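You operate a simulated robot arm through the tools that you are given. There is no shell and no other tool.

You are at the controls of a simulated robot arm. One attempt, no reset.

Task
Put things in order on the top of the green table. At the end: the short brush from the top of the green table is in the grey bucket; the mark plate from the top of the green table stands where the short brush stood; the wooden box stands where the wax block stood; the wax block from the top of the green table stands where the mark plate stood; whatever was shut is shut again. Leave all else as you found it, and nothing knocked over.

Only the result counts: the job must be done as asked and must still hold three seconds after the hand-in. Knocking over, shifting, dropping, spilling or breaking anything else fails it.

Robot
A 7-joint arm with a two-finger parallel gripper, fixed in place. Base frame: the origin is at the foot of the arm, x ahead of it, y to its left, z up; the work surface is at about z = 80. Readings come in cm, rad, newtons and seconds.
With the tool pointing down near the work surface it reaches from about 24 to 68 cm from the base axis. Its first joint turns from -1.152 to 1.152 rad. Payload 2.4 kg.
The tool frame sits at the grasp point between the pads (the TCP): z along the fingers, y along the line on which they close. The tips reach 3 cm beyond it. The gripper opens to 9.4 cm. The fingers are 2.8 cm wide and 1 cm thick; the gripper's body (5 by 9.6 cm) begins 5.5 cm behind the TCP.
Orientation is that of the tool frame in the base frame, as a unit quaternion [x, y, z, w]. With the fingers straight down and closing along the base's y, the tool's x points along the base's -x, its y along +y and its z along -z.

Tools
- The arm moves only by the tool move_arm. Its argument "moves" is a list of rows, each a list of 7 numbers: the shift along the tool's x, y, z in cm, then the turn, a rotation vector about the tool's x, y, z in rad, then the gripper command, from -1 (fully open) to 1 (shut), values between in proportion. In form: [[x, y, z, ax, ay, az, hand], ...]. A call has 1 to 20 rows; each row is the pose to reach, as a shift and turn from the pose commanded when the call began, along the tool's axes at that moment. A row lasts 0.2 s, in which the tool goes at most 5 cm and 0.15 rad; a call with a longer step from one row to the next is refused whole, and so is a gripper value outside its range. Where a pose cannot be reached the arm comes as near as it can. A force on the tool above 40 N (or 10 N above the force at the start of the call, whichever is more), or a blocked arm, ends the call early, and 0.2 s more pass. Each finger travels about 15.3 cm/s and halts on what it meets, pressing with about 22 N; the grip force reading is that of the motor and also rises with nothing between the fingers. The clock runs only during rows and for 0.2 s after the last one: add rows that repeat a pose to give the fingers time. The reply holds the time, the measured pose of the TCP, the force on the tool along the base axes, the opening and the grip force, in the units named above and with some noise, with the torque about the TCP (base axes, N m) and any sound that the robot's microphone picked up.
- Cameras (640 x 400 px; columns grow to the right, rows downward): "scene" is fixed at [4.24, 48.4, 143.85]; the picture's right is [-0.68, -0.74, 0.00], its down [-0.47, 0.43, -0.77] and it looks along [0.57, -0.52, -0.64] (base axes); focal length 236 px, centre (320, 200). "wrist" rides on the gripper at [7.6, 1.4, -10.3] in the tool frame; the picture's right is [-0.18, 0.98, 0.00], its down [-0.75, -0.14, -0.64] and it looks along [-0.63, -0.12, 0.77] (tool axes); focal length 243 px, centre (320, 200). There is no depth. A picture from a camera that has moved, and an enlarged one, comes with that camera's place and axes in the base frame and with its lens.
- get_image(camera): a new picture of that camera. No time passes.
- close_up(camera, box): a new picture of the part [left, top, right, bottom] of that camera's present view, enlarged. No time passes.
- finish_job(): hands the job in; it is judged then, once.

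Places have to be worked out from the pictures, the camera data and where the tool is seen. Open the gripper and draw the arm clear of the work before you hand the job in, unless the task says otherwise.

The tools are called after ">>>" as a command line: name --pt "numbers of a row" for each row, then --argument value for the rest, lists and objects as JSON in quotes. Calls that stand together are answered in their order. move_arm: Moves the arm, as the interface text tells. Its arguments: {"type":"object","properties":{"moves":{"type":"array"}},"required":["moves"]} The other tools are called the same way: get_image (camera) takes a picture; close_up (camera, box) takes an enlarged picture of a part of a camera's view; finish_job () hands the job in.

At the start:

```text
time: 0.0
tcp_pos: [44.2, -14.73, 124.77]
orientation: [0.0, 1.0, 0.0, 0.0]
ft_force: [1.4, -0.9, -0.6]
ft_torque: [0.0, 0.01, -0.01]
gripper_width: 9.4
gripper_force: 0.0
```

scene: 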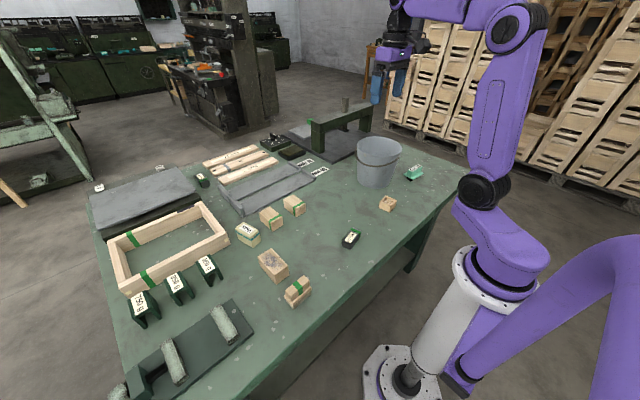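
wrist: 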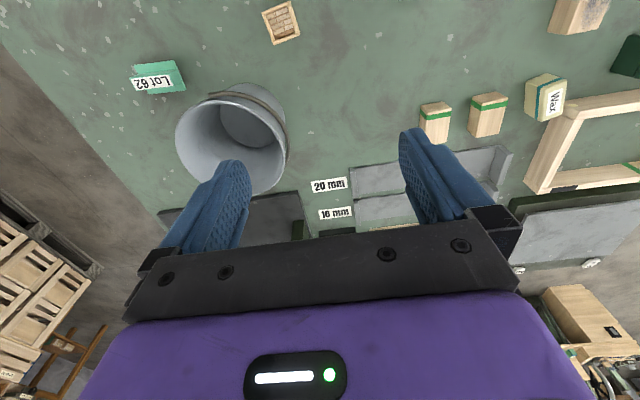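

I'll start by enlarging the scene view to identify the objects on the table.

>>> close_up --camera "scene" --box '[200, 120, 440, 270]'

>>> close_up --camera "scene" --box '[80, 180, 320, 330]'

>>> close_up --camera "wrist" --box '[400, 0, 640, 150]'

>>> close_up --camera "wrist" --box '[100, 0, 340, 150]'

```text
2.67 times, centred on (320, 195) of scene
camera zoom: at [4.24, 48.4, 143.85], right [-0.68, -0.74, 0.0], down [-0.47, 0.43, -0.77], along [0.57, -0.52, -0.64], focal length 630 px, centre (320, 213)
```

zoom: 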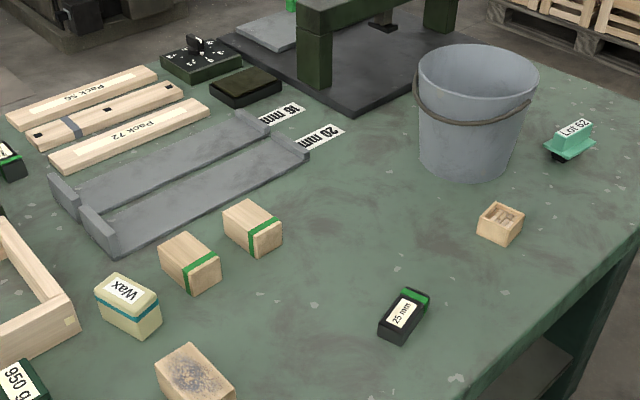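

```text
2.67 times, centred on (200, 255) of scene
camera zoom: at [4.24, 48.4, 143.85], right [-0.68, -0.74, 0.0], down [-0.47, 0.43, -0.77], along [0.57, -0.52, -0.64], focal length 630 px, centre (640, 53)
```

zoom: 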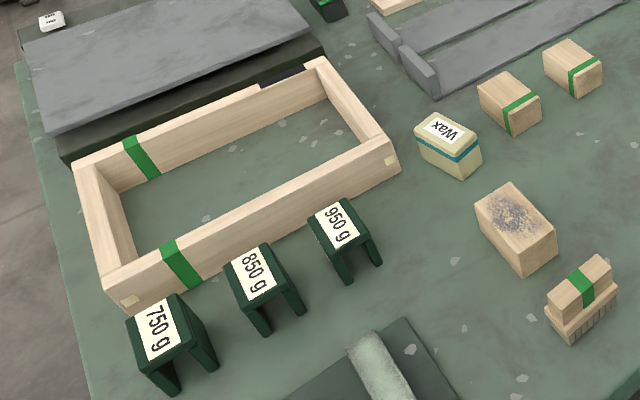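

```text
2.67 times, centred on (520, 75) of wrist
camera zoom: at [36.65, -13.15, 135.08], right [0.18, 0.98, 0.0], down [0.75, -0.14, 0.64], along [0.63, -0.12, -0.77], focal length 647 px, centre (-213, 533)
```

zoom: 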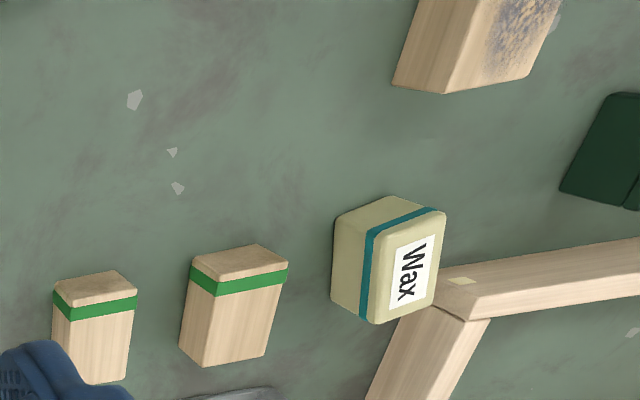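

```text
2.67 times, centred on (220, 75) of wrist
camera zoom: at [36.65, -13.15, 135.08], right [0.18, 0.98, 0.0], down [0.75, -0.14, 0.64], along [0.63, -0.12, -0.77], focal length 647 px, centre (587, 533)
```

zoom: 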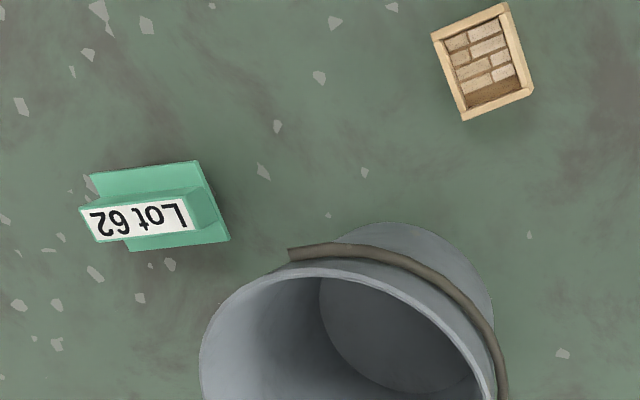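

The reach and objects look roughly laid out: brush near (32,31), wax near (60,29), Lot plate near (43,-48), small wooden box near (39,-20). I move the arm high to the left to get a closer view with the wrist camera.

>>> move_arm --pt "1.5 4.5 0.8 0 0 0 -1" --pt "3 9 1.5 0 0 0 -1" --pt "4.5 13.5 2.3 0 0 0 -1" --pt "6 18 3 0 0 0 -1" --pt "7.5 22.5 3.8 0 0 0 -1" --pt "9 27 4.5 0 0 0 -1" --pt "10.5 31.5 5.3 0 0 0 -1" --pt "12 35 6 0 0 0 -1" --pt "12 35 6 0 0 0 -1"

>>> get_image --camera "wrist"

>>> get_image --camera "scene"

```text
time: 2.0
tcp_pos: [32.28, 20.5, 118.74]
orientation: [0.0, 1.0, 0.0, 0.0]
ft_force: [-0.2, -0.1, 0.0]
ft_torque: [0.0, 0.0, 0.01]
gripper_width: 9.39
gripper_force: 0.2
```

```text
taken
camera wrist: at [24.64, 22.02, 129.05], right [0.18, 0.98, 0.0], down [0.75, -0.14, 0.64], along [0.63, -0.12, -0.77], focal length 243 px, centre (320, 200)
```

wrist: 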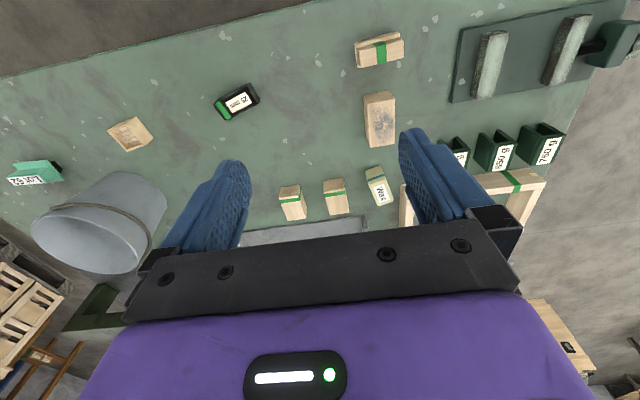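

```text
taken
```

scene: 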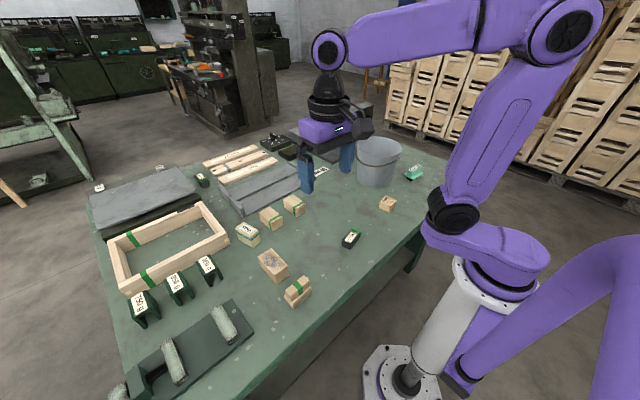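

I enlarge the wrist view around the brush, the wooden blocks and the small tray.

>>> close_up --camera "wrist" --box '[320, 20, 480, 120]'

>>> close_up --camera "wrist" --box '[260, 110, 420, 230]'

>>> close_up --camera "wrist" --box '[0, 90, 160, 190]'

>>> close_up --camera "scene" --box '[360, 150, 440, 220]'

>>> close_up --camera "scene" --box '[225, 185, 345, 315]'

>>> close_up --camera "wrist" --box '[180, 70, 300, 140]'

>>> close_up --camera "scene" --box '[100, 290, 260, 400]'

>>> close_up --camera "scene" --box '[80, 140, 240, 240]'

```text
4.00 times, centred on (400, 70) of wrist
camera zoom: at [24.64, 22.02, 129.05], right [0.18, 0.98, 0.0], down [0.75, -0.14, 0.64], along [0.63, -0.12, -0.77], focal length 970 px, centre (0, 720)
```

zoom: 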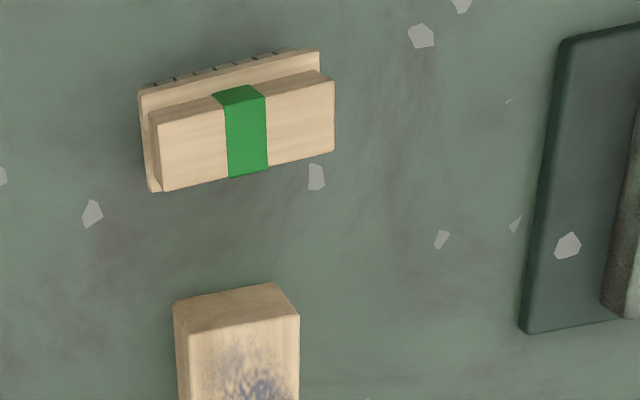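

```text
3.33 times, centred on (340, 170) of wrist
camera zoom: at [24.64, 22.02, 129.05], right [0.18, 0.98, 0.0], down [0.75, -0.14, 0.64], along [0.63, -0.12, -0.77], focal length 809 px, centre (253, 300)
```

zoom: 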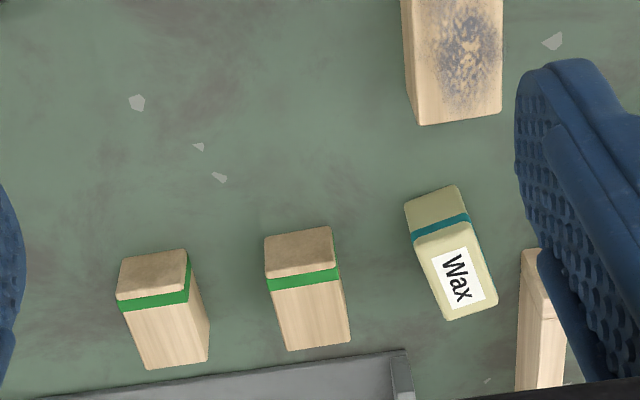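

```text
4.00 times, centred on (80, 140) of wrist
camera zoom: at [24.64, 22.02, 129.05], right [0.18, 0.98, 0.0], down [0.75, -0.14, 0.64], along [0.63, -0.12, -0.77], focal length 970 px, centre (1280, 440)
```

zoom: 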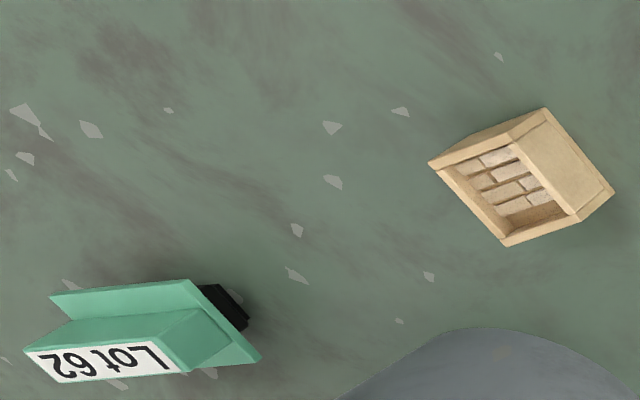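

```text
5.71 times, centred on (400, 185) of scene
camera zoom: at [4.24, 48.41, 143.85], right [-0.68, -0.74, 0.0], down [-0.47, 0.43, -0.77], along [0.57, -0.52, -0.64], focal length 1350 px, centre (-137, 286)
```

zoom: 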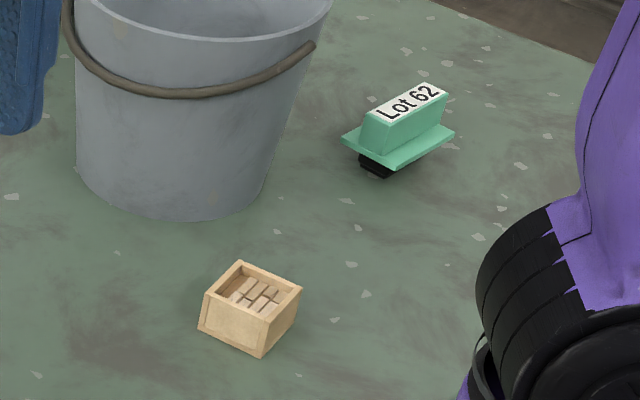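

```text
3.08 times, centred on (285, 250) of scene
camera zoom: at [4.24, 48.41, 143.85], right [-0.68, -0.74, 0.0], down [-0.47, 0.43, -0.77], along [0.57, -0.52, -0.64], focal length 727 px, centre (428, 46)
```

zoom: 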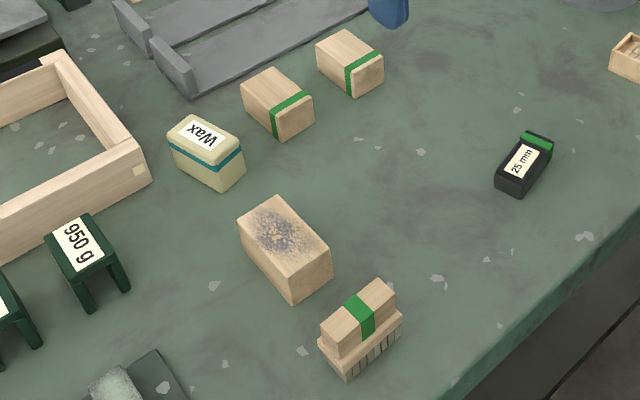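

```text
5.33 times, centred on (240, 105) of wrist
camera zoom: at [24.64, 22.02, 129.05], right [0.18, 0.98, 0.0], down [0.75, -0.14, 0.64], along [0.63, -0.12, -0.77], focal length 1294 px, centre (747, 707)
```

zoom: 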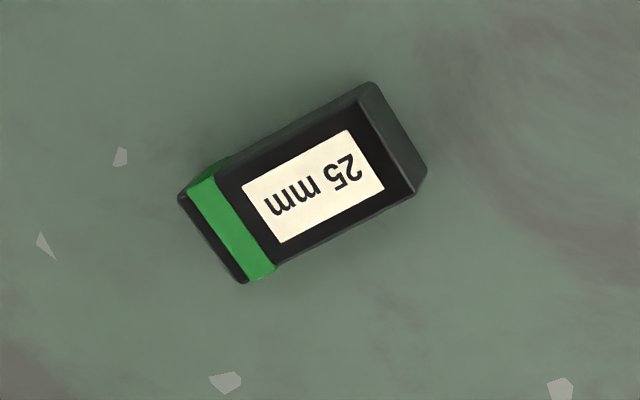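

```text
3.64 times, centred on (180, 345) of scene
camera zoom: at [4.24, 48.41, 143.85], right [-0.68, -0.74, 0.0], down [-0.47, 0.43, -0.77], along [0.57, -0.52, -0.64], focal length 859 px, centre (829, -327)
```

zoom: 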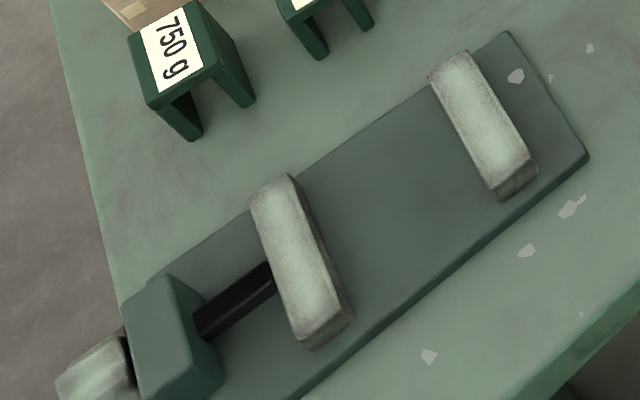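

```text
4.00 times, centred on (160, 190) of scene
camera zoom: at [4.24, 48.41, 143.85], right [-0.68, -0.74, 0.0], down [-0.47, 0.43, -0.77], along [0.57, -0.52, -0.64], focal length 945 px, centre (960, 240)
```

zoom: 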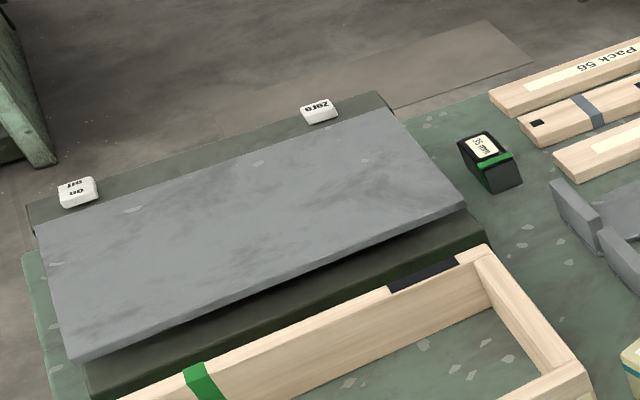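

I need finer measurements, so I zoom further in on the brush, the wax block, and the mark plate from the fixed scene camera and the wrist.

>>> close_up --camera "scene" --box '[272, 265, 328, 315]'

>>> close_up --camera "scene" --box '[224, 210, 280, 255]'

>>> close_up --camera "scene" --box '[396, 155, 436, 187]'

>>> close_up --camera "scene" --box '[368, 188, 408, 220]'

>>> close_up --camera "wrist" --box '[350, 155, 410, 215]'

>>> close_up --camera "scene" --box '[340, 125, 420, 195]'

```text
8.00 times, centred on (300, 290) of scene
camera zoom: at [4.24, 48.41, 143.85], right [-0.68, -0.74, 0.0], down [-0.47, 0.43, -0.77], along [0.57, -0.52, -0.64], focal length 1890 px, centre (480, -520)
```

zoom: 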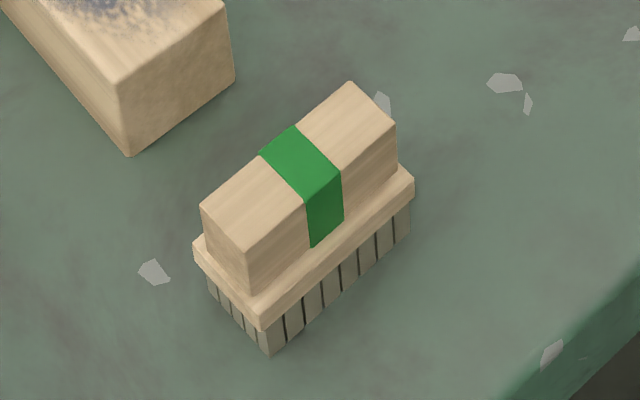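

```text
8.89 times, centred on (252, 232) of scene
camera zoom: at [4.24, 48.41, 143.85], right [-0.68, -0.74, 0.0], down [-0.47, 0.43, -0.77], along [0.57, -0.52, -0.64], focal length 2100 px, centre (924, -89)
```

zoom: 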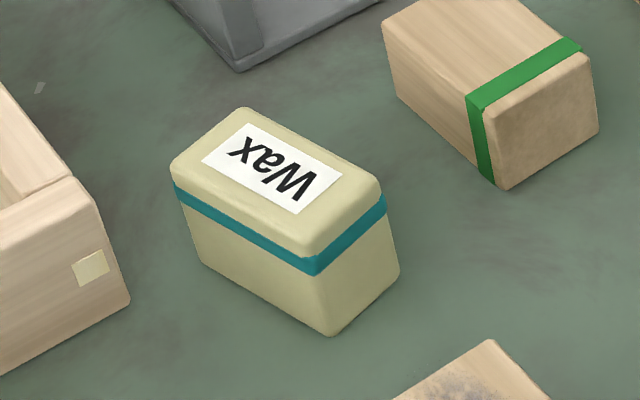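

```text
12.50 times, centred on (416, 171) of scene
camera zoom: at [4.24, 48.41, 143.85], right [-0.68, -0.74, 0.0], down [-0.47, 0.43, -0.77], along [0.57, -0.52, -0.64], focal length 2954 px, centre (-880, 562)
```

zoom: 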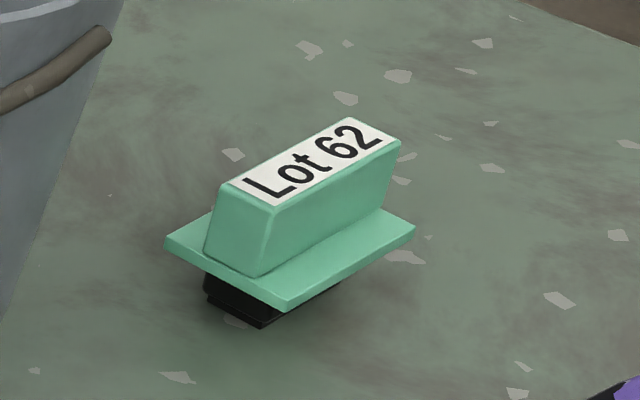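

```text
12.50 times, centred on (388, 204) of scene
camera zoom: at [4.24, 48.41, 143.85], right [-0.68, -0.74, 0.0], down [-0.47, 0.43, -0.77], along [0.57, -0.52, -0.64], focal length 2954 px, centre (-530, 150)
```

zoom: 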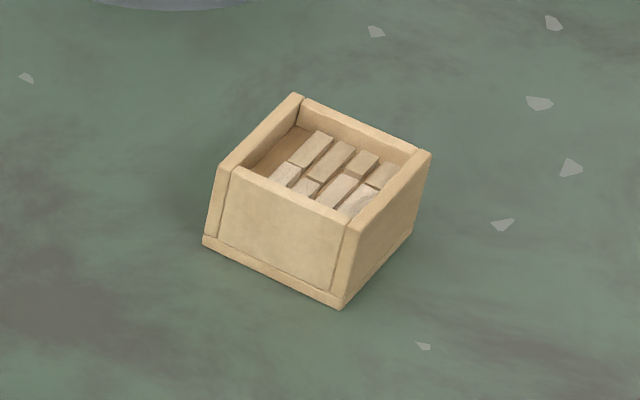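

```text
6.67 times, centred on (380, 185) of wrist
camera zoom: at [24.64, 22.02, 129.05], right [0.18, 0.98, 0.0], down [0.75, -0.14, 0.64], along [0.63, -0.12, -0.77], focal length 1618 px, centre (-80, 300)
```

zoom: 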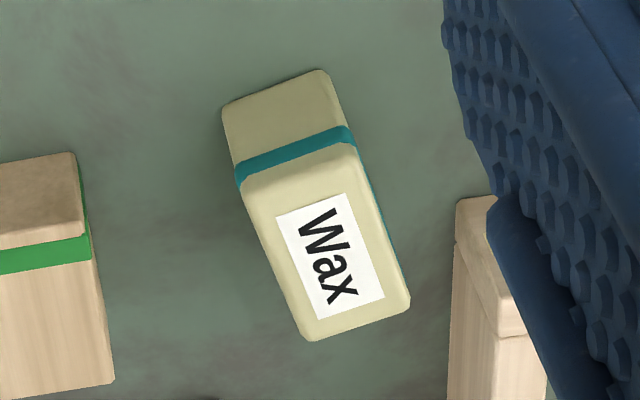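

```text
5.71 times, centred on (380, 160) of scene
camera zoom: at [4.24, 48.41, 143.85], right [-0.68, -0.74, 0.0], down [-0.47, 0.43, -0.77], along [0.57, -0.52, -0.64], focal length 1350 px, centre (-23, 429)
```

zoom: 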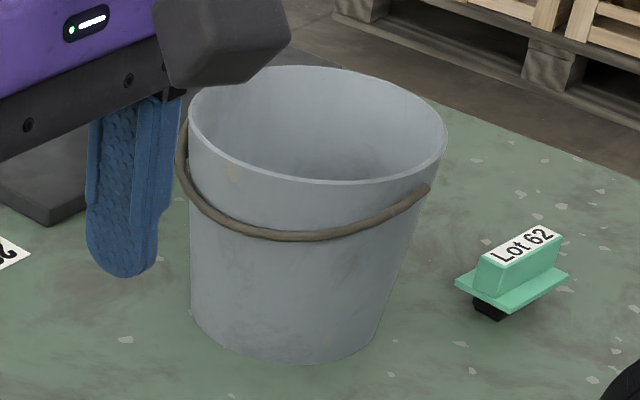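

The picture is clear now: brush centred near (33.0, 30.0), long along y, handle about 2.4 cm wide with its top near z = 86.4. I move above it and turn the tool a quarter turn so the fingers will close along x.

>>> move_arm --pt "0 0.9 0.8 0 0 -0.14 -1" --pt "0 1.8 1.6 0 0 -0.28 -1" --pt "-0.1 2.7 2.6 0 0 -0.42 -1" --pt "-0.2 3.6 3.6 0 0 -0.56 -1" --pt "-0.3 4.5 4.6 0 0 -0.7 -1" --pt "-0.4 5.4 5.6 0 0 -0.84 -1" --pt "-0.5 6.3 6.6 0 0 -0.98 -1" --pt "-0.6 7.2 7.6 0 0 -1.12 -1" --pt "-0.7 8.1 8.6 0 0 -1.26 -1" --pt "-0.75 9 9.6 0 0 -1.4 -1" --pt "-0.75 9.73 10.6 0 0 -1.5 -1" --pt "-0.75 9.73 11.6 0 0 -1.571 -1" --pt "-0.75 9.73 11.6 0 0 -1.571 -1"

>>> get_image --camera "wrist"

>>> get_image --camera "scene"

```text
time: 4.8
tcp_pos: [33.02, 30.14, 107.12]
orientation: [0.708, -0.706, 0.0, 0.0]
ft_force: [-0.4, -0.4, 0.5]
ft_torque: [0.0, 0.01, 0.0]
gripper_width: 9.41
gripper_force: 0.0
```

```text
taken
camera wrist: at [31.56, 22.55, 117.42], right [-0.98, 0.18, 0.0], down [0.14, 0.75, 0.64], along [0.12, 0.63, -0.77], focal length 243 px, centre (320, 200)
```

wrist: 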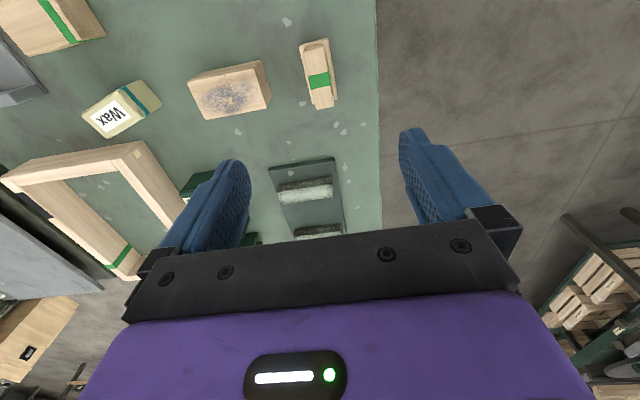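

```text
taken
```

scene: 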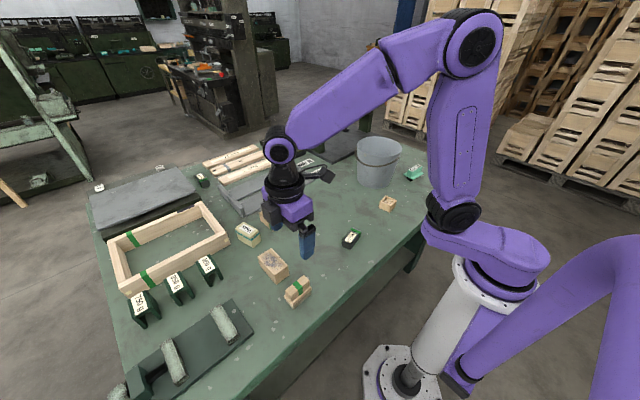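

The tool sits above the brush. I zoom the wrist view on the brush to confirm its exact centre before descending.

>>> close_up --camera "wrist" --box '[280, 25, 360, 120]'

>>> close_up --camera "wrist" --box '[70, 40, 290, 160]'

```text
4.21 times, centred on (320, 72) of wrist
camera zoom: at [31.56, 22.55, 117.42], right [-0.98, 0.18, 0.0], down [0.14, 0.75, 0.64], along [0.12, 0.63, -0.77], focal length 1022 px, centre (320, 737)
```

zoom: 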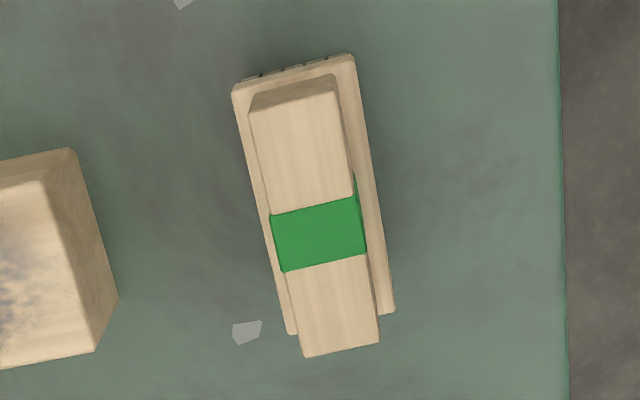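

```text
2.91 times, centred on (180, 100) of wrist
camera zoom: at [31.56, 22.55, 117.42], right [-0.98, 0.18, 0.0], down [0.14, 0.75, 0.64], along [0.12, 0.63, -0.77], focal length 706 px, centre (727, 491)
```

zoom: 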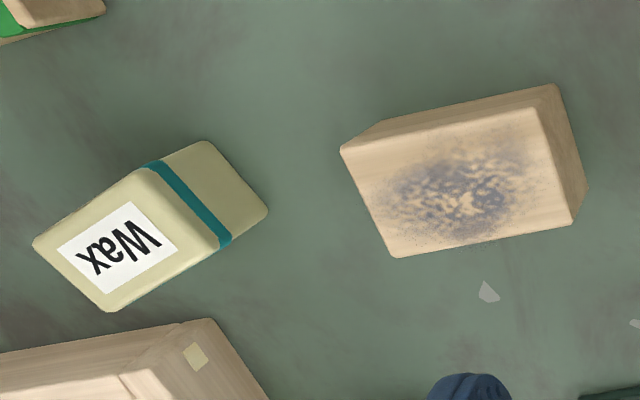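

Brush centre confirmed at (33.0, 29.9) with handle top about z = 86.4. I descend with open fingers so the tips stop just above the brush's plate.

>>> move_arm --pt "0 0 4 0 0 0 -1" --pt "0 0 8 0 0 0 -1" --pt "0 0 12 0 0 0 -1" --pt "0 0 15 0 0 0 -1" --pt "0 0 17.5 0 0 0 -1" --pt "0 0 19.2 0 0 0 -1" --pt "0 0 20.2 0 0 0 -1" --pt "0 0 20.2 0 0 0 -1"

>>> close_up --camera "scene" --box '[240, 220, 340, 320]'

>>> get_image --camera "wrist"

```text
time: 6.6
tcp_pos: [33.05, 30.07, 87.0]
orientation: [0.707, -0.707, 0.0, -0.001]
ft_force: [0.5, 0.5, 0.3]
ft_torque: [0.02, 0.02, -0.01]
gripper_width: 9.41
gripper_force: 0.0
```

```text
4.00 times, centred on (290, 270) of scene
camera zoom: at [4.24, 48.4, 143.85], right [-0.68, -0.74, 0.0], down [-0.47, 0.43, -0.77], along [0.57, -0.52, -0.64], focal length 945 px, centre (440, -80)
```

zoom: 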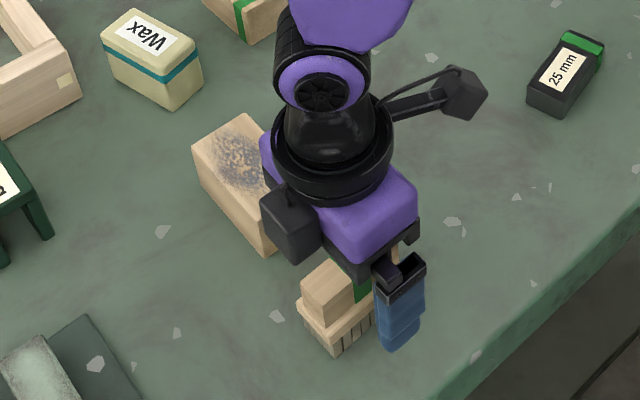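

```text
taken
camera wrist: at [31.65, 22.49, 97.24], right [-0.98, 0.18, 0.0], down [0.14, 0.75, 0.64], along [0.12, 0.63, -0.77], focal length 243 px, centre (320, 200)
```

wrist: 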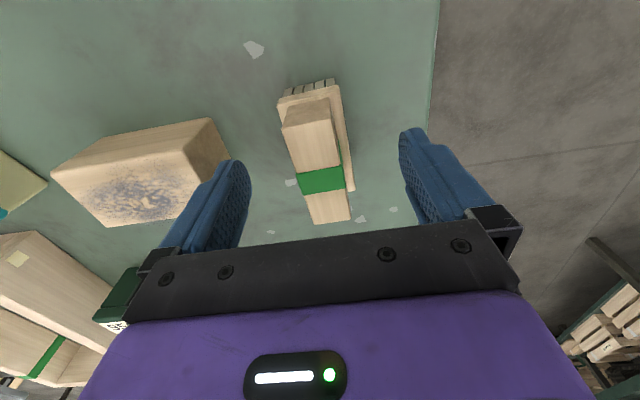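

The fingers straddle the brush handle with clearance. I close the gripper on the handle now.

>>> move_arm --pt "0 0 0 0 0 0 -0.5" --pt "0 0 0 0 0 0 0" --pt "0 0 0 0 0 0 0.4" --pt "0 0 0 0 0 0 1" --pt "0 0 0 0 0 0 1" --pt "0 0 0 0 0 0 1"

>>> get_image --camera "wrist"

```text
time: 8.0
tcp_pos: [33.05, 30.16, 87.11]
orientation: [-0.707, 0.708, 0.0, 0.001]
ft_force: [-1.5, 0.5, 24.4]
ft_torque: [-0.09, 0.14, -0.02]
gripper_width: 2.34
gripper_force: 21.9
```

```text
taken
camera wrist: at [31.65, 22.51, 97.32], right [-0.98, 0.18, 0.0], down [0.14, 0.75, 0.64], along [0.12, 0.63, -0.77], focal length 243 px, centre (320, 200)
```

wrist: 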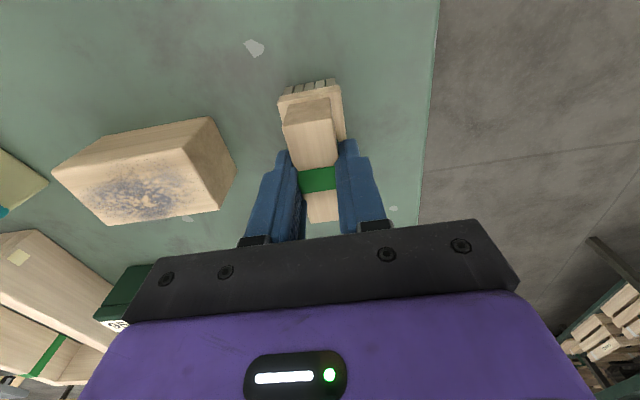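

The brush is gripped (2.34 cm wide); the vertical force shows the tips resting lightly on the brush plate. I lift it slowly straight up.

>>> move_arm --pt "0 0 -0.3 0 0 0 1" --pt "0 0 -0.8 0 0 0 1" --pt "0 0 -1.8 0 0 0 1" --pt "0 0 -3.5 0 0 0 1" --pt "0 0 -5 0 0 0 1"

>>> get_image --camera "wrist"

>>> close_up --camera "scene" --box '[240, 200, 340, 320]'

```text
time: 9.2
tcp_pos: [33.04, 30.07, 92.05]
orientation: [0.707, -0.707, 0.0, 0.0]
ft_force: [-0.1, -0.8, -0.8]
ft_torque: [-0.06, -0.01, -0.03]
gripper_width: 0.0
gripper_force: 22.2
```

```text
taken
camera wrist: at [31.59, 22.48, 102.26], right [-0.98, 0.18, 0.0], down [0.14, 0.75, 0.64], along [0.12, 0.63, -0.77], focal length 243 px, centre (320, 200)
```

wrist: 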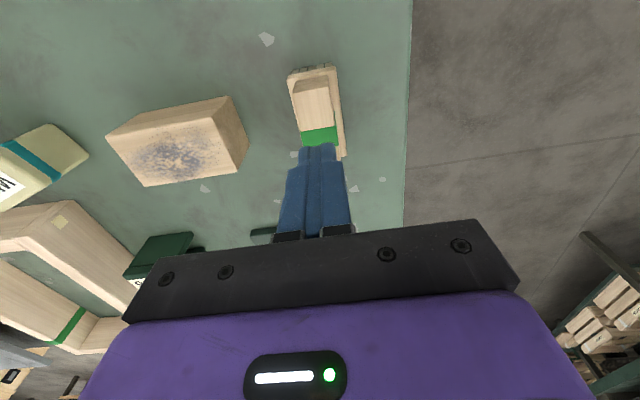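

```text
3.33 times, centred on (290, 260) of scene
camera zoom: at [4.24, 48.4, 143.85], right [-0.68, -0.74, 0.0], down [-0.47, 0.43, -0.77], along [0.57, -0.52, -0.64], focal length 788 px, centre (420, 0)
```

zoom: 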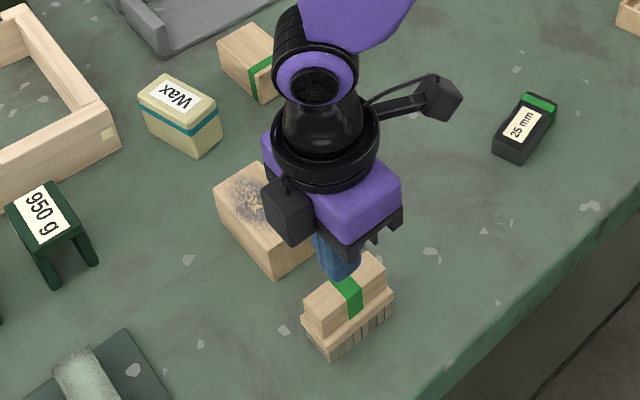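

The grip slipped: the fingers closed to 0 and the brush is still standing in its place. I look closely at its shape to choose a better grip.

>>> close_up --camera "scene" --box '[276, 268, 320, 312]'

>>> close_up --camera "wrist" --box '[270, 50, 370, 170]'

```text
9.09 times, centred on (298, 290) of scene
camera zoom: at [4.24, 48.4, 143.85], right [-0.68, -0.74, 0.0], down [-0.47, 0.43, -0.77], along [0.57, -0.52, -0.64], focal length 2148 px, centre (520, -618)
```

zoom: 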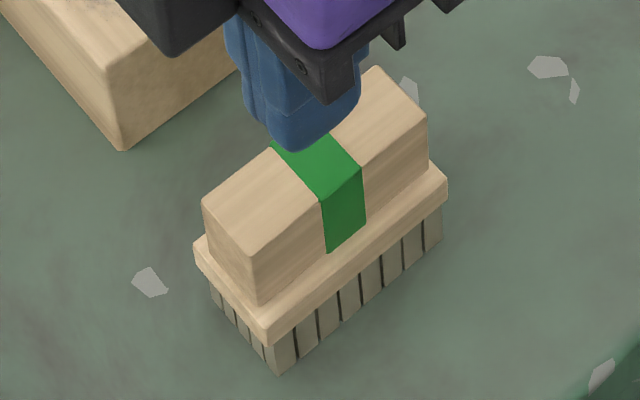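

```text
3.33 times, centred on (320, 110) of wrist
camera zoom: at [31.59, 22.48, 102.26], right [-0.98, 0.18, 0.0], down [0.14, 0.75, 0.64], along [0.12, 0.63, -0.77], focal length 809 px, centre (320, 500)
```

zoom: 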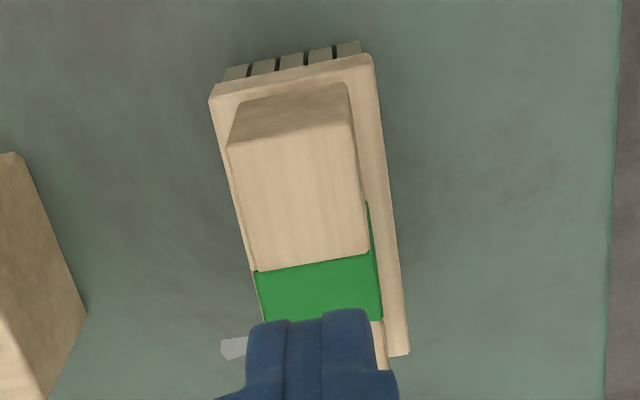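

The handle sides look straight but the shallow tip contact wasn't enough. I reopen, go lower to grip the brush's plate itself at the pads (TCP about z = 83.6), staying just clear of the table.

>>> move_arm --pt "0 0 0 0 0 0 -1" --pt "0 0 0 0 0 0 -1" --pt "0 0 0 0 0 0 -1" --pt "0 0 3 0 0 0 -1" --pt "0 0 5.5 0 0 0 -1" --pt "0 0 7 0 0 0 -1" --pt "0 0 8 0 0 0 -1" --pt "0 0 8.4 0 0 0 -1" --pt "0 0 8.4 0 0 0 -1"

>>> close_up --camera "scene" --box '[250, 230, 340, 320]'

>>> get_image --camera "wrist"

```text
time: 11.2
tcp_pos: [33.07, 30.2, 83.64]
orientation: [-0.707, 0.707, 0.0, -0.001]
ft_force: [-0.3, -0.1, 0.0]
ft_torque: [0.03, 0.0, 0.02]
gripper_width: 9.4
gripper_force: 0.1
```

```text
4.44 times, centred on (295, 275) of scene
camera zoom: at [4.24, 48.4, 143.85], right [-0.68, -0.74, 0.0], down [-0.47, 0.43, -0.77], along [0.57, -0.52, -0.64], focal length 1050 px, centre (431, -133)
```

zoom: 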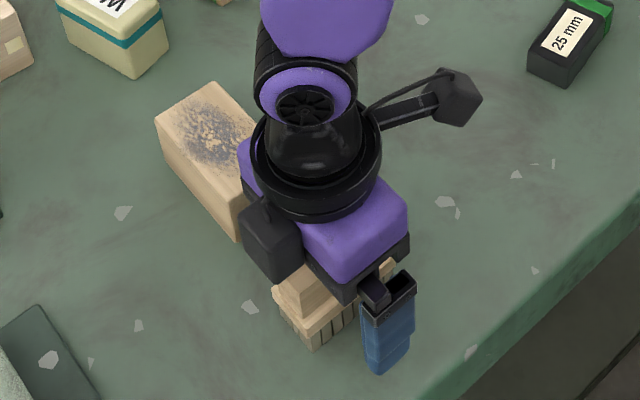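

```text
taken
camera wrist: at [31.61, 22.52, 93.89], right [-0.98, 0.18, 0.0], down [0.14, 0.75, 0.64], along [0.12, 0.63, -0.77], focal length 243 px, centre (320, 200)
```

wrist: 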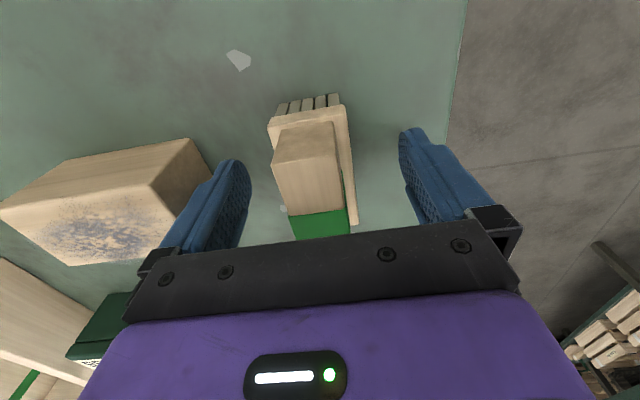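

Clear on both sides, no contact forces. I close on the plate level now.

>>> move_arm --pt "0 0 0 0 0 0 -0.4" --pt "0 0 0 0 0 0 0" --pt "0 0 0 0 0 0 0.3" --pt "0 0 0 0 0 0 1" --pt "0 0 0 0 0 0 1" --pt "0 0 0 0 0 0 1"

>>> get_image --camera "wrist"

```text
time: 12.6
tcp_pos: [33.03, 30.09, 83.66]
orientation: [-0.707, 0.707, -0.001, 0.001]
ft_force: [-0.1, 0.2, 0.0]
ft_torque: [0.01, 0.01, 0.03]
gripper_width: 3.98
gripper_force: 22.4
```

```text
taken
camera wrist: at [31.61, 22.51, 93.9], right [-0.98, 0.18, 0.0], down [0.14, 0.75, 0.64], along [0.12, 0.63, -0.77], focal length 243 px, centre (320, 200)
```

wrist: 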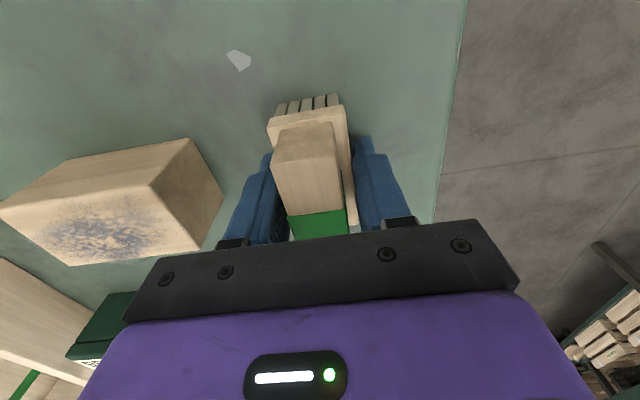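

The plate (3.98 cm wide) is held with no side force. I lift gently and check whether it stays in the grip.

>>> move_arm --pt "0 0 -0.3 0 0 0 1" --pt "0 0 -0.8 0 0 0 1" --pt "0 0 -1.6 0 0 0 1" --pt "0 0 -2.5 0 0 0 1" --pt "0 0 -3.5 0 0 0 1" --pt "0 0 -3.5 0 0 0 1"

>>> get_image --camera "wrist"

>>> close_up --camera "scene" --box '[240, 220, 340, 320]'

```text
time: 14.0
tcp_pos: [33.08, 30.12, 87.11]
orientation: [0.707, -0.707, 0.0, 0.001]
ft_force: [0.1, 0.7, -0.8]
ft_torque: [0.01, -0.03, -0.01]
gripper_width: 3.96
gripper_force: 22.0
```

```text
taken
camera wrist: at [31.61, 22.54, 97.42], right [-0.98, 0.18, 0.0], down [0.14, 0.75, 0.64], along [0.12, 0.63, -0.77], focal length 243 px, centre (320, 200)
```

wrist: 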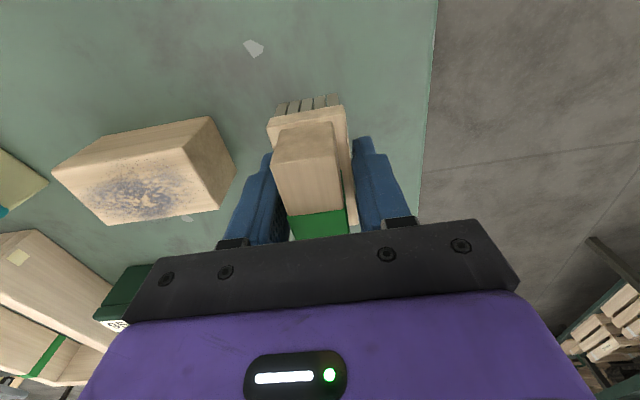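

```text
4.00 times, centred on (290, 270) of scene
camera zoom: at [4.24, 48.4, 143.85], right [-0.68, -0.74, 0.0], down [-0.47, 0.43, -0.77], along [0.57, -0.52, -0.64], focal length 945 px, centre (440, -80)
```

zoom: 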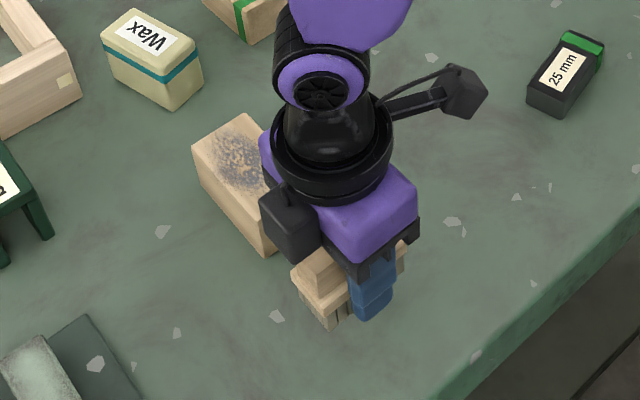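

The brush is securely held. I lift it to a safe carrying height.

>>> move_arm --pt "0 0 -3 0 0 0 1" --pt "0 0 -7 0 0 0 1" --pt "0 0 -11 0 0 0 1" --pt "0 0 -15 0 0 0 1" --pt "0 0 -19 0 0 0 1" --pt "0 0 -23 0 0 0 1" --pt "0 0 -25 0 0 0 1"

>>> close_up --camera "scene" --box '[272, 260, 328, 315]'

```text
time: 15.6
tcp_pos: [33.07, 30.26, 112.1]
orientation: [0.707, -0.707, 0.0, 0.0]
ft_force: [0.8, -0.3, -0.8]
ft_torque: [0.0, 0.02, 0.02]
gripper_width: 3.99
gripper_force: 21.8
```

```text
7.27 times, centred on (300, 288) of scene
camera zoom: at [4.24, 48.4, 143.85], right [-0.68, -0.74, 0.0], down [-0.47, 0.43, -0.77], along [0.57, -0.52, -0.64], focal length 1718 px, centre (466, -436)
```

zoom: 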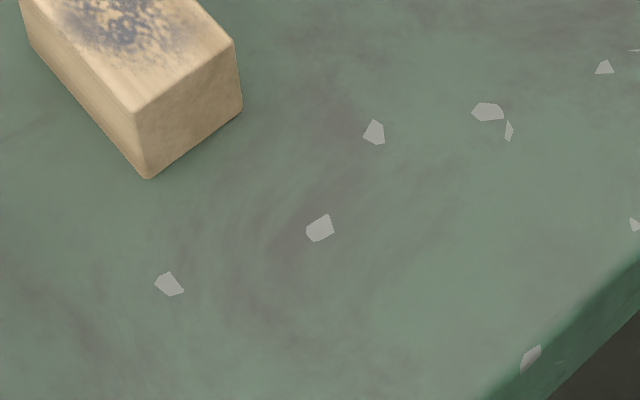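

The old brush spot is empty, the brush is in hand. I carry it over towards the bucket at z = 112 while turning the tool back.

>>> move_arm --pt "3.9 -1.28 0 0 0 0.098 1" --pt "7.8 -2.57 0 0 0 0.196 1" --pt "11.7 -3.85 0 0 0 0.295 1" --pt "15.6 -5.14 0 0 0 0.393 1" --pt "19.5 -6.42 0 0 0 0.491 1" --pt "23.4 -7.7 0 0 0 0.589 1" --pt "27.3 -9 0 0 0 0.687 1" --pt "31.2 -10.28 0 0 0 0.785 1" --pt "35.1 -11.56 0 0 0 0.884 1" --pt "39 -12.85 0 0 0 0.982 1" --pt "42.9 -14.13 0 0 0 1.08 1" --pt "46.8 -15.41 0 0 0 1.178 1" --pt "50.7 -16.7 0 0 0 1.276 1" --pt "54.6 -17.98 0 0 0 1.374 1" --pt "58.5 -19.27 0 0 0 1.473 1" --pt "62 -20.4 0 0 0 1.571 1" --pt "62 -20.4 0 0 0 1.571 1"

>>> get_image --camera "wrist"

>>> get_image --camera "scene"

```text
time: 19.2
tcp_pos: [53.35, -31.82, 112.23]
orientation: [0.001, 1.0, -0.001, 0.0]
ft_force: [0.3, 0.6, 0.1]
ft_torque: [0.0, -0.02, -0.01]
gripper_width: 4.01
gripper_force: 22.3
```

```text
taken
camera wrist: at [45.69, -30.46, 122.46], right [0.19, 0.98, 0.0], down [0.75, -0.14, 0.64], along [0.63, -0.12, -0.77], focal length 243 px, centre (320, 200)
```

wrist: 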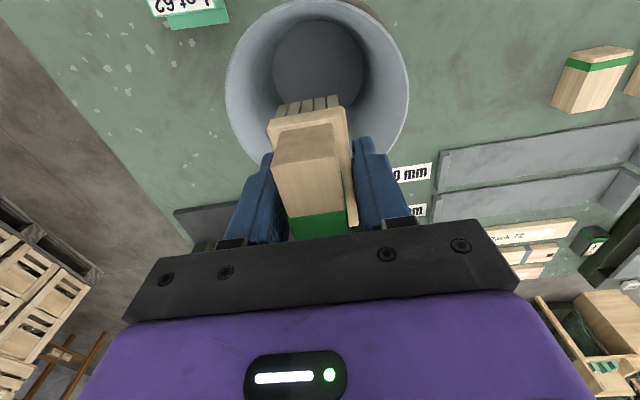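

```text
taken
```

scene: 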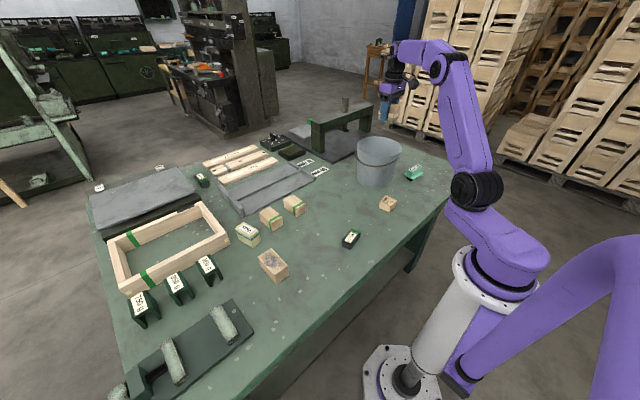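

The brush is over the bucket. I zoom in on the bucket rim and floor to find its centre precisely before lowering.

>>> close_up --camera "wrist" --box '[200, 0, 440, 180]'

>>> close_up --camera "scene" --box '[340, 125, 420, 195]'

```text
2.22 times, centred on (320, 90) of wrist
camera zoom: at [45.69, -30.46, 122.46], right [0.19, 0.98, 0.0], down [0.75, -0.14, 0.64], along [0.63, -0.12, -0.77], focal length 539 px, centre (320, 444)
```

zoom: 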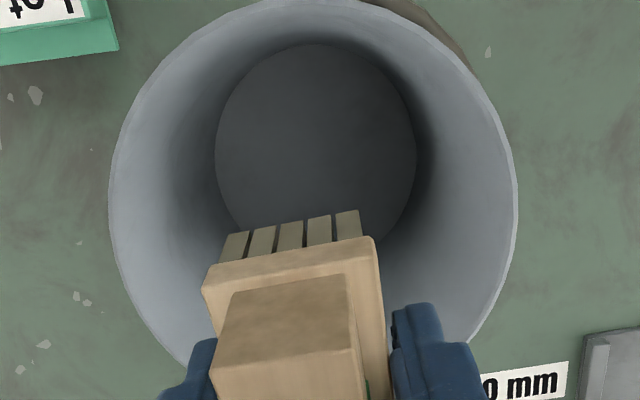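

```text
5.71 times, centred on (380, 160) of scene
camera zoom: at [4.24, 48.4, 143.85], right [-0.68, -0.74, 0.0], down [-0.47, 0.43, -0.77], along [0.57, -0.52, -0.64], focal length 1350 px, centre (-23, 429)
```

zoom: 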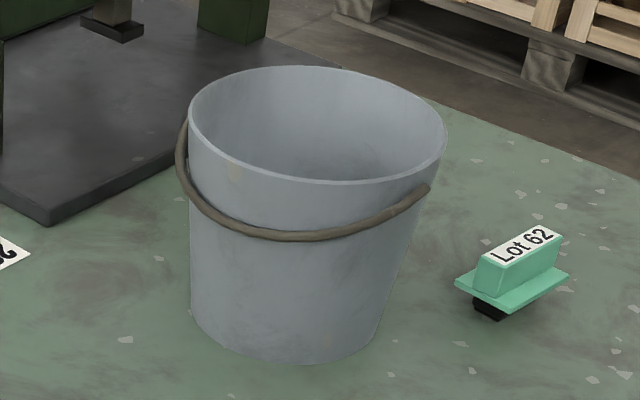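

The bucket axis is near (55, -32.5), inner radius ~7 at the floor and ~9.6 at the rim (z ≈ 97). I shift slightly outward so the wrist camera also stays inside the rim, then lower partway.

>>> move_arm --pt "-1.5 -0.2 0 0 0 0 1" --pt "-2.9 -0.4 0 0 0 0 1" --pt "-2.9 -0.4 3 0 0 0 1" --pt "-2.9 -0.4 6 0 0 0 1" --pt "-2.9 -0.4 9 0 0 0 1" --pt "-2.9 -0.4 12 0 0 0 1" --pt "-2.9 -0.4 12 0 0 0 1"

>>> get_image --camera "wrist"

>>> close_up --camera "scene" --box '[330, 60, 450, 200]'

```text
time: 20.8
tcp_pos: [56.37, -32.31, 100.05]
orientation: [0.0, 1.0, 0.0, 0.0]
ft_force: [-1.2, 0.0, -1.1]
ft_torque: [-0.02, 0.04, 0.0]
gripper_width: 3.99
gripper_force: 21.6
```

```text
taken
camera wrist: at [48.75, -30.93, 110.28], right [0.18, 0.98, 0.0], down [0.75, -0.14, 0.64], along [0.63, -0.12, -0.77], focal length 243 px, centre (320, 200)
```

wrist: 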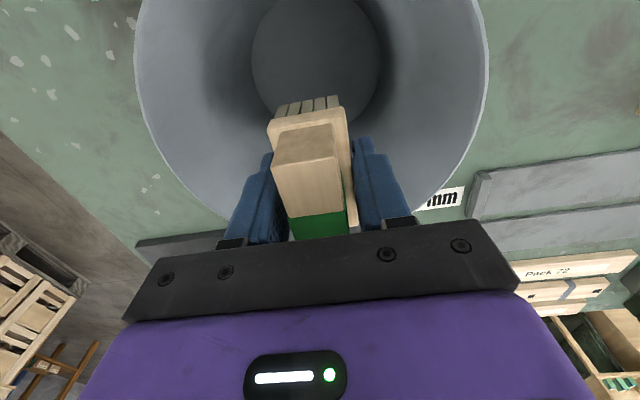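

```text
2.86 times, centred on (390, 130) of scene
camera zoom: at [4.24, 48.4, 143.85], right [-0.68, -0.74, 0.0], down [-0.47, 0.43, -0.77], along [0.57, -0.52, -0.64], focal length 675 px, centre (120, 400)
```

zoom: 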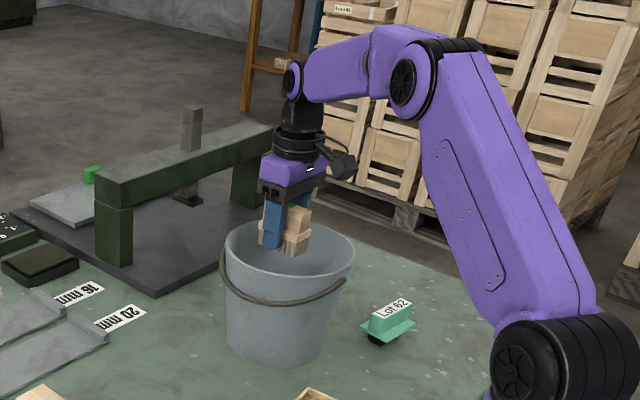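

The alignment in the bucket looks good. I lower further in small steps, watching the force.

>>> move_arm --pt "0 0 2.5 0 0 0 1" --pt "0 0 5 0 0 0 1" --pt "0 0 7.5 0 0 0 1" --pt "0 0 9.5 0 0 0 1" --pt "0 0 9.5 0 0 0 1"

>>> get_image --camera "wrist"

>>> close_up --camera "scene" --box '[330, 80, 430, 200]'

```text
time: 22.0
tcp_pos: [56.27, -32.15, 90.58]
orientation: [0.0, 1.0, 0.0, 0.001]
ft_force: [0.6, 0.4, -1.2]
ft_torque: [-0.02, 0.03, -0.01]
gripper_width: 4.01
gripper_force: 22.1
```

```text
taken
camera wrist: at [48.77, -30.81, 100.85], right [0.18, 0.98, 0.0], down [0.75, -0.14, 0.64], along [0.63, -0.12, -0.77], focal length 243 px, centre (320, 200)
```

wrist: 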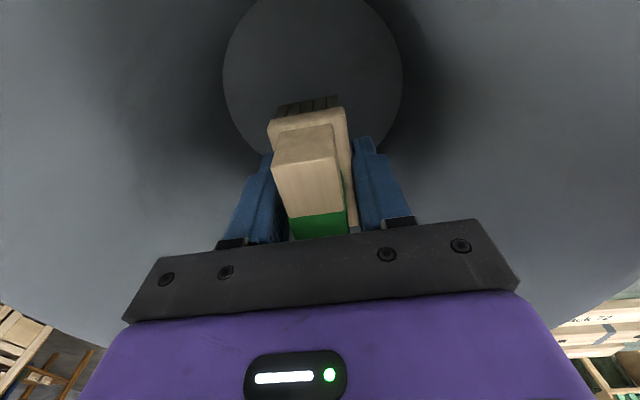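

```text
3.33 times, centred on (380, 140) of scene
camera zoom: at [4.24, 48.4, 143.85], right [-0.68, -0.74, 0.0], down [-0.47, 0.43, -0.77], along [0.57, -0.52, -0.64], focal length 788 px, centre (120, 400)
```

zoom: 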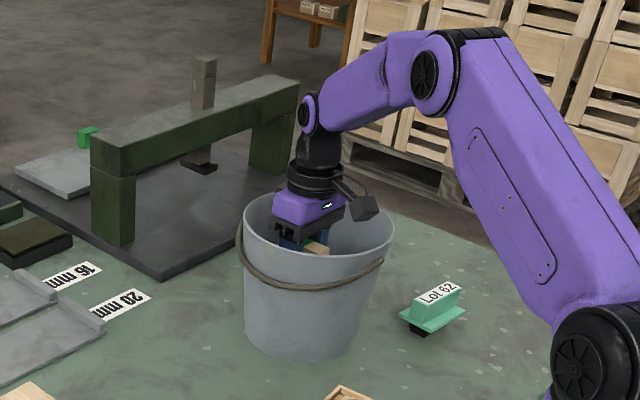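

Still clear all round. I lower the last few centimetres, ending just above the bucket floor.

>>> move_arm --pt "0 0 1.5 0 0 0 1" --pt "0 0 2.8 0 0 0 1" --pt "0 0 3.7 0 0 0 1" --pt "0 0 4.3 0 0 0 1" --pt "0 0 4.3 0 0 0 1"

>>> get_image --camera "wrist"

>>> close_up --camera "scene" --box '[330, 100, 430, 200]'

```text
time: 23.2
tcp_pos: [56.47, -32.15, 86.46]
orientation: [0.0, 1.0, 0.001, -0.001]
ft_force: [0.7, 0.9, -0.8]
ft_torque: [0.03, 0.01, -0.02]
gripper_width: 4.0
gripper_force: 22.3
```

```text
taken
camera wrist: at [48.74, -30.8, 96.61], right [0.18, 0.98, 0.0], down [0.75, -0.14, 0.64], along [0.63, -0.12, -0.77], focal length 243 px, centre (320, 200)
```

wrist: 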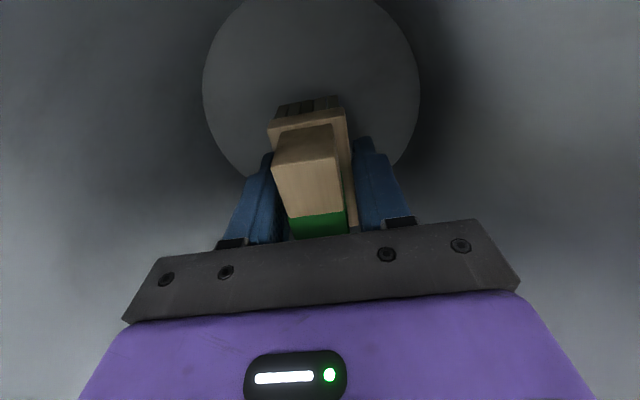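

```text
4.00 times, centred on (380, 150) of scene
camera zoom: at [4.24, 48.4, 143.85], right [-0.68, -0.74, 0.0], down [-0.47, 0.43, -0.77], along [0.57, -0.52, -0.64], focal length 945 px, centre (80, 400)
```

zoom: 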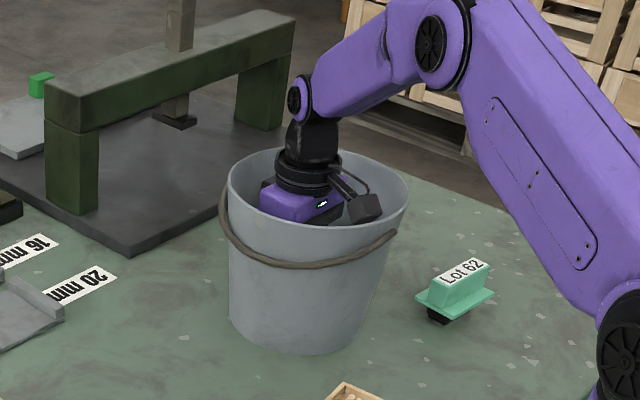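

No contact yet; the floor is about 2 cm under the brush. I lower another 1.3 cm and then open partway to release it.

>>> move_arm --pt "0 0 0.5 0 0 0 1" --pt "0 0 1 0 0 0 1" --pt "0 0 1.3 0 0 0 1" --pt "0 0 1.3 0 0 0 1"

```text
time: 24.2
tcp_pos: [56.25, -32.2, 85.05]
orientation: [0.0, 1.0, 0.0, 0.0]
ft_force: [2.4, -0.7, 0.3]
ft_torque: [0.03, 0.27, 0.02]
gripper_width: 3.98
gripper_force: 21.9
```

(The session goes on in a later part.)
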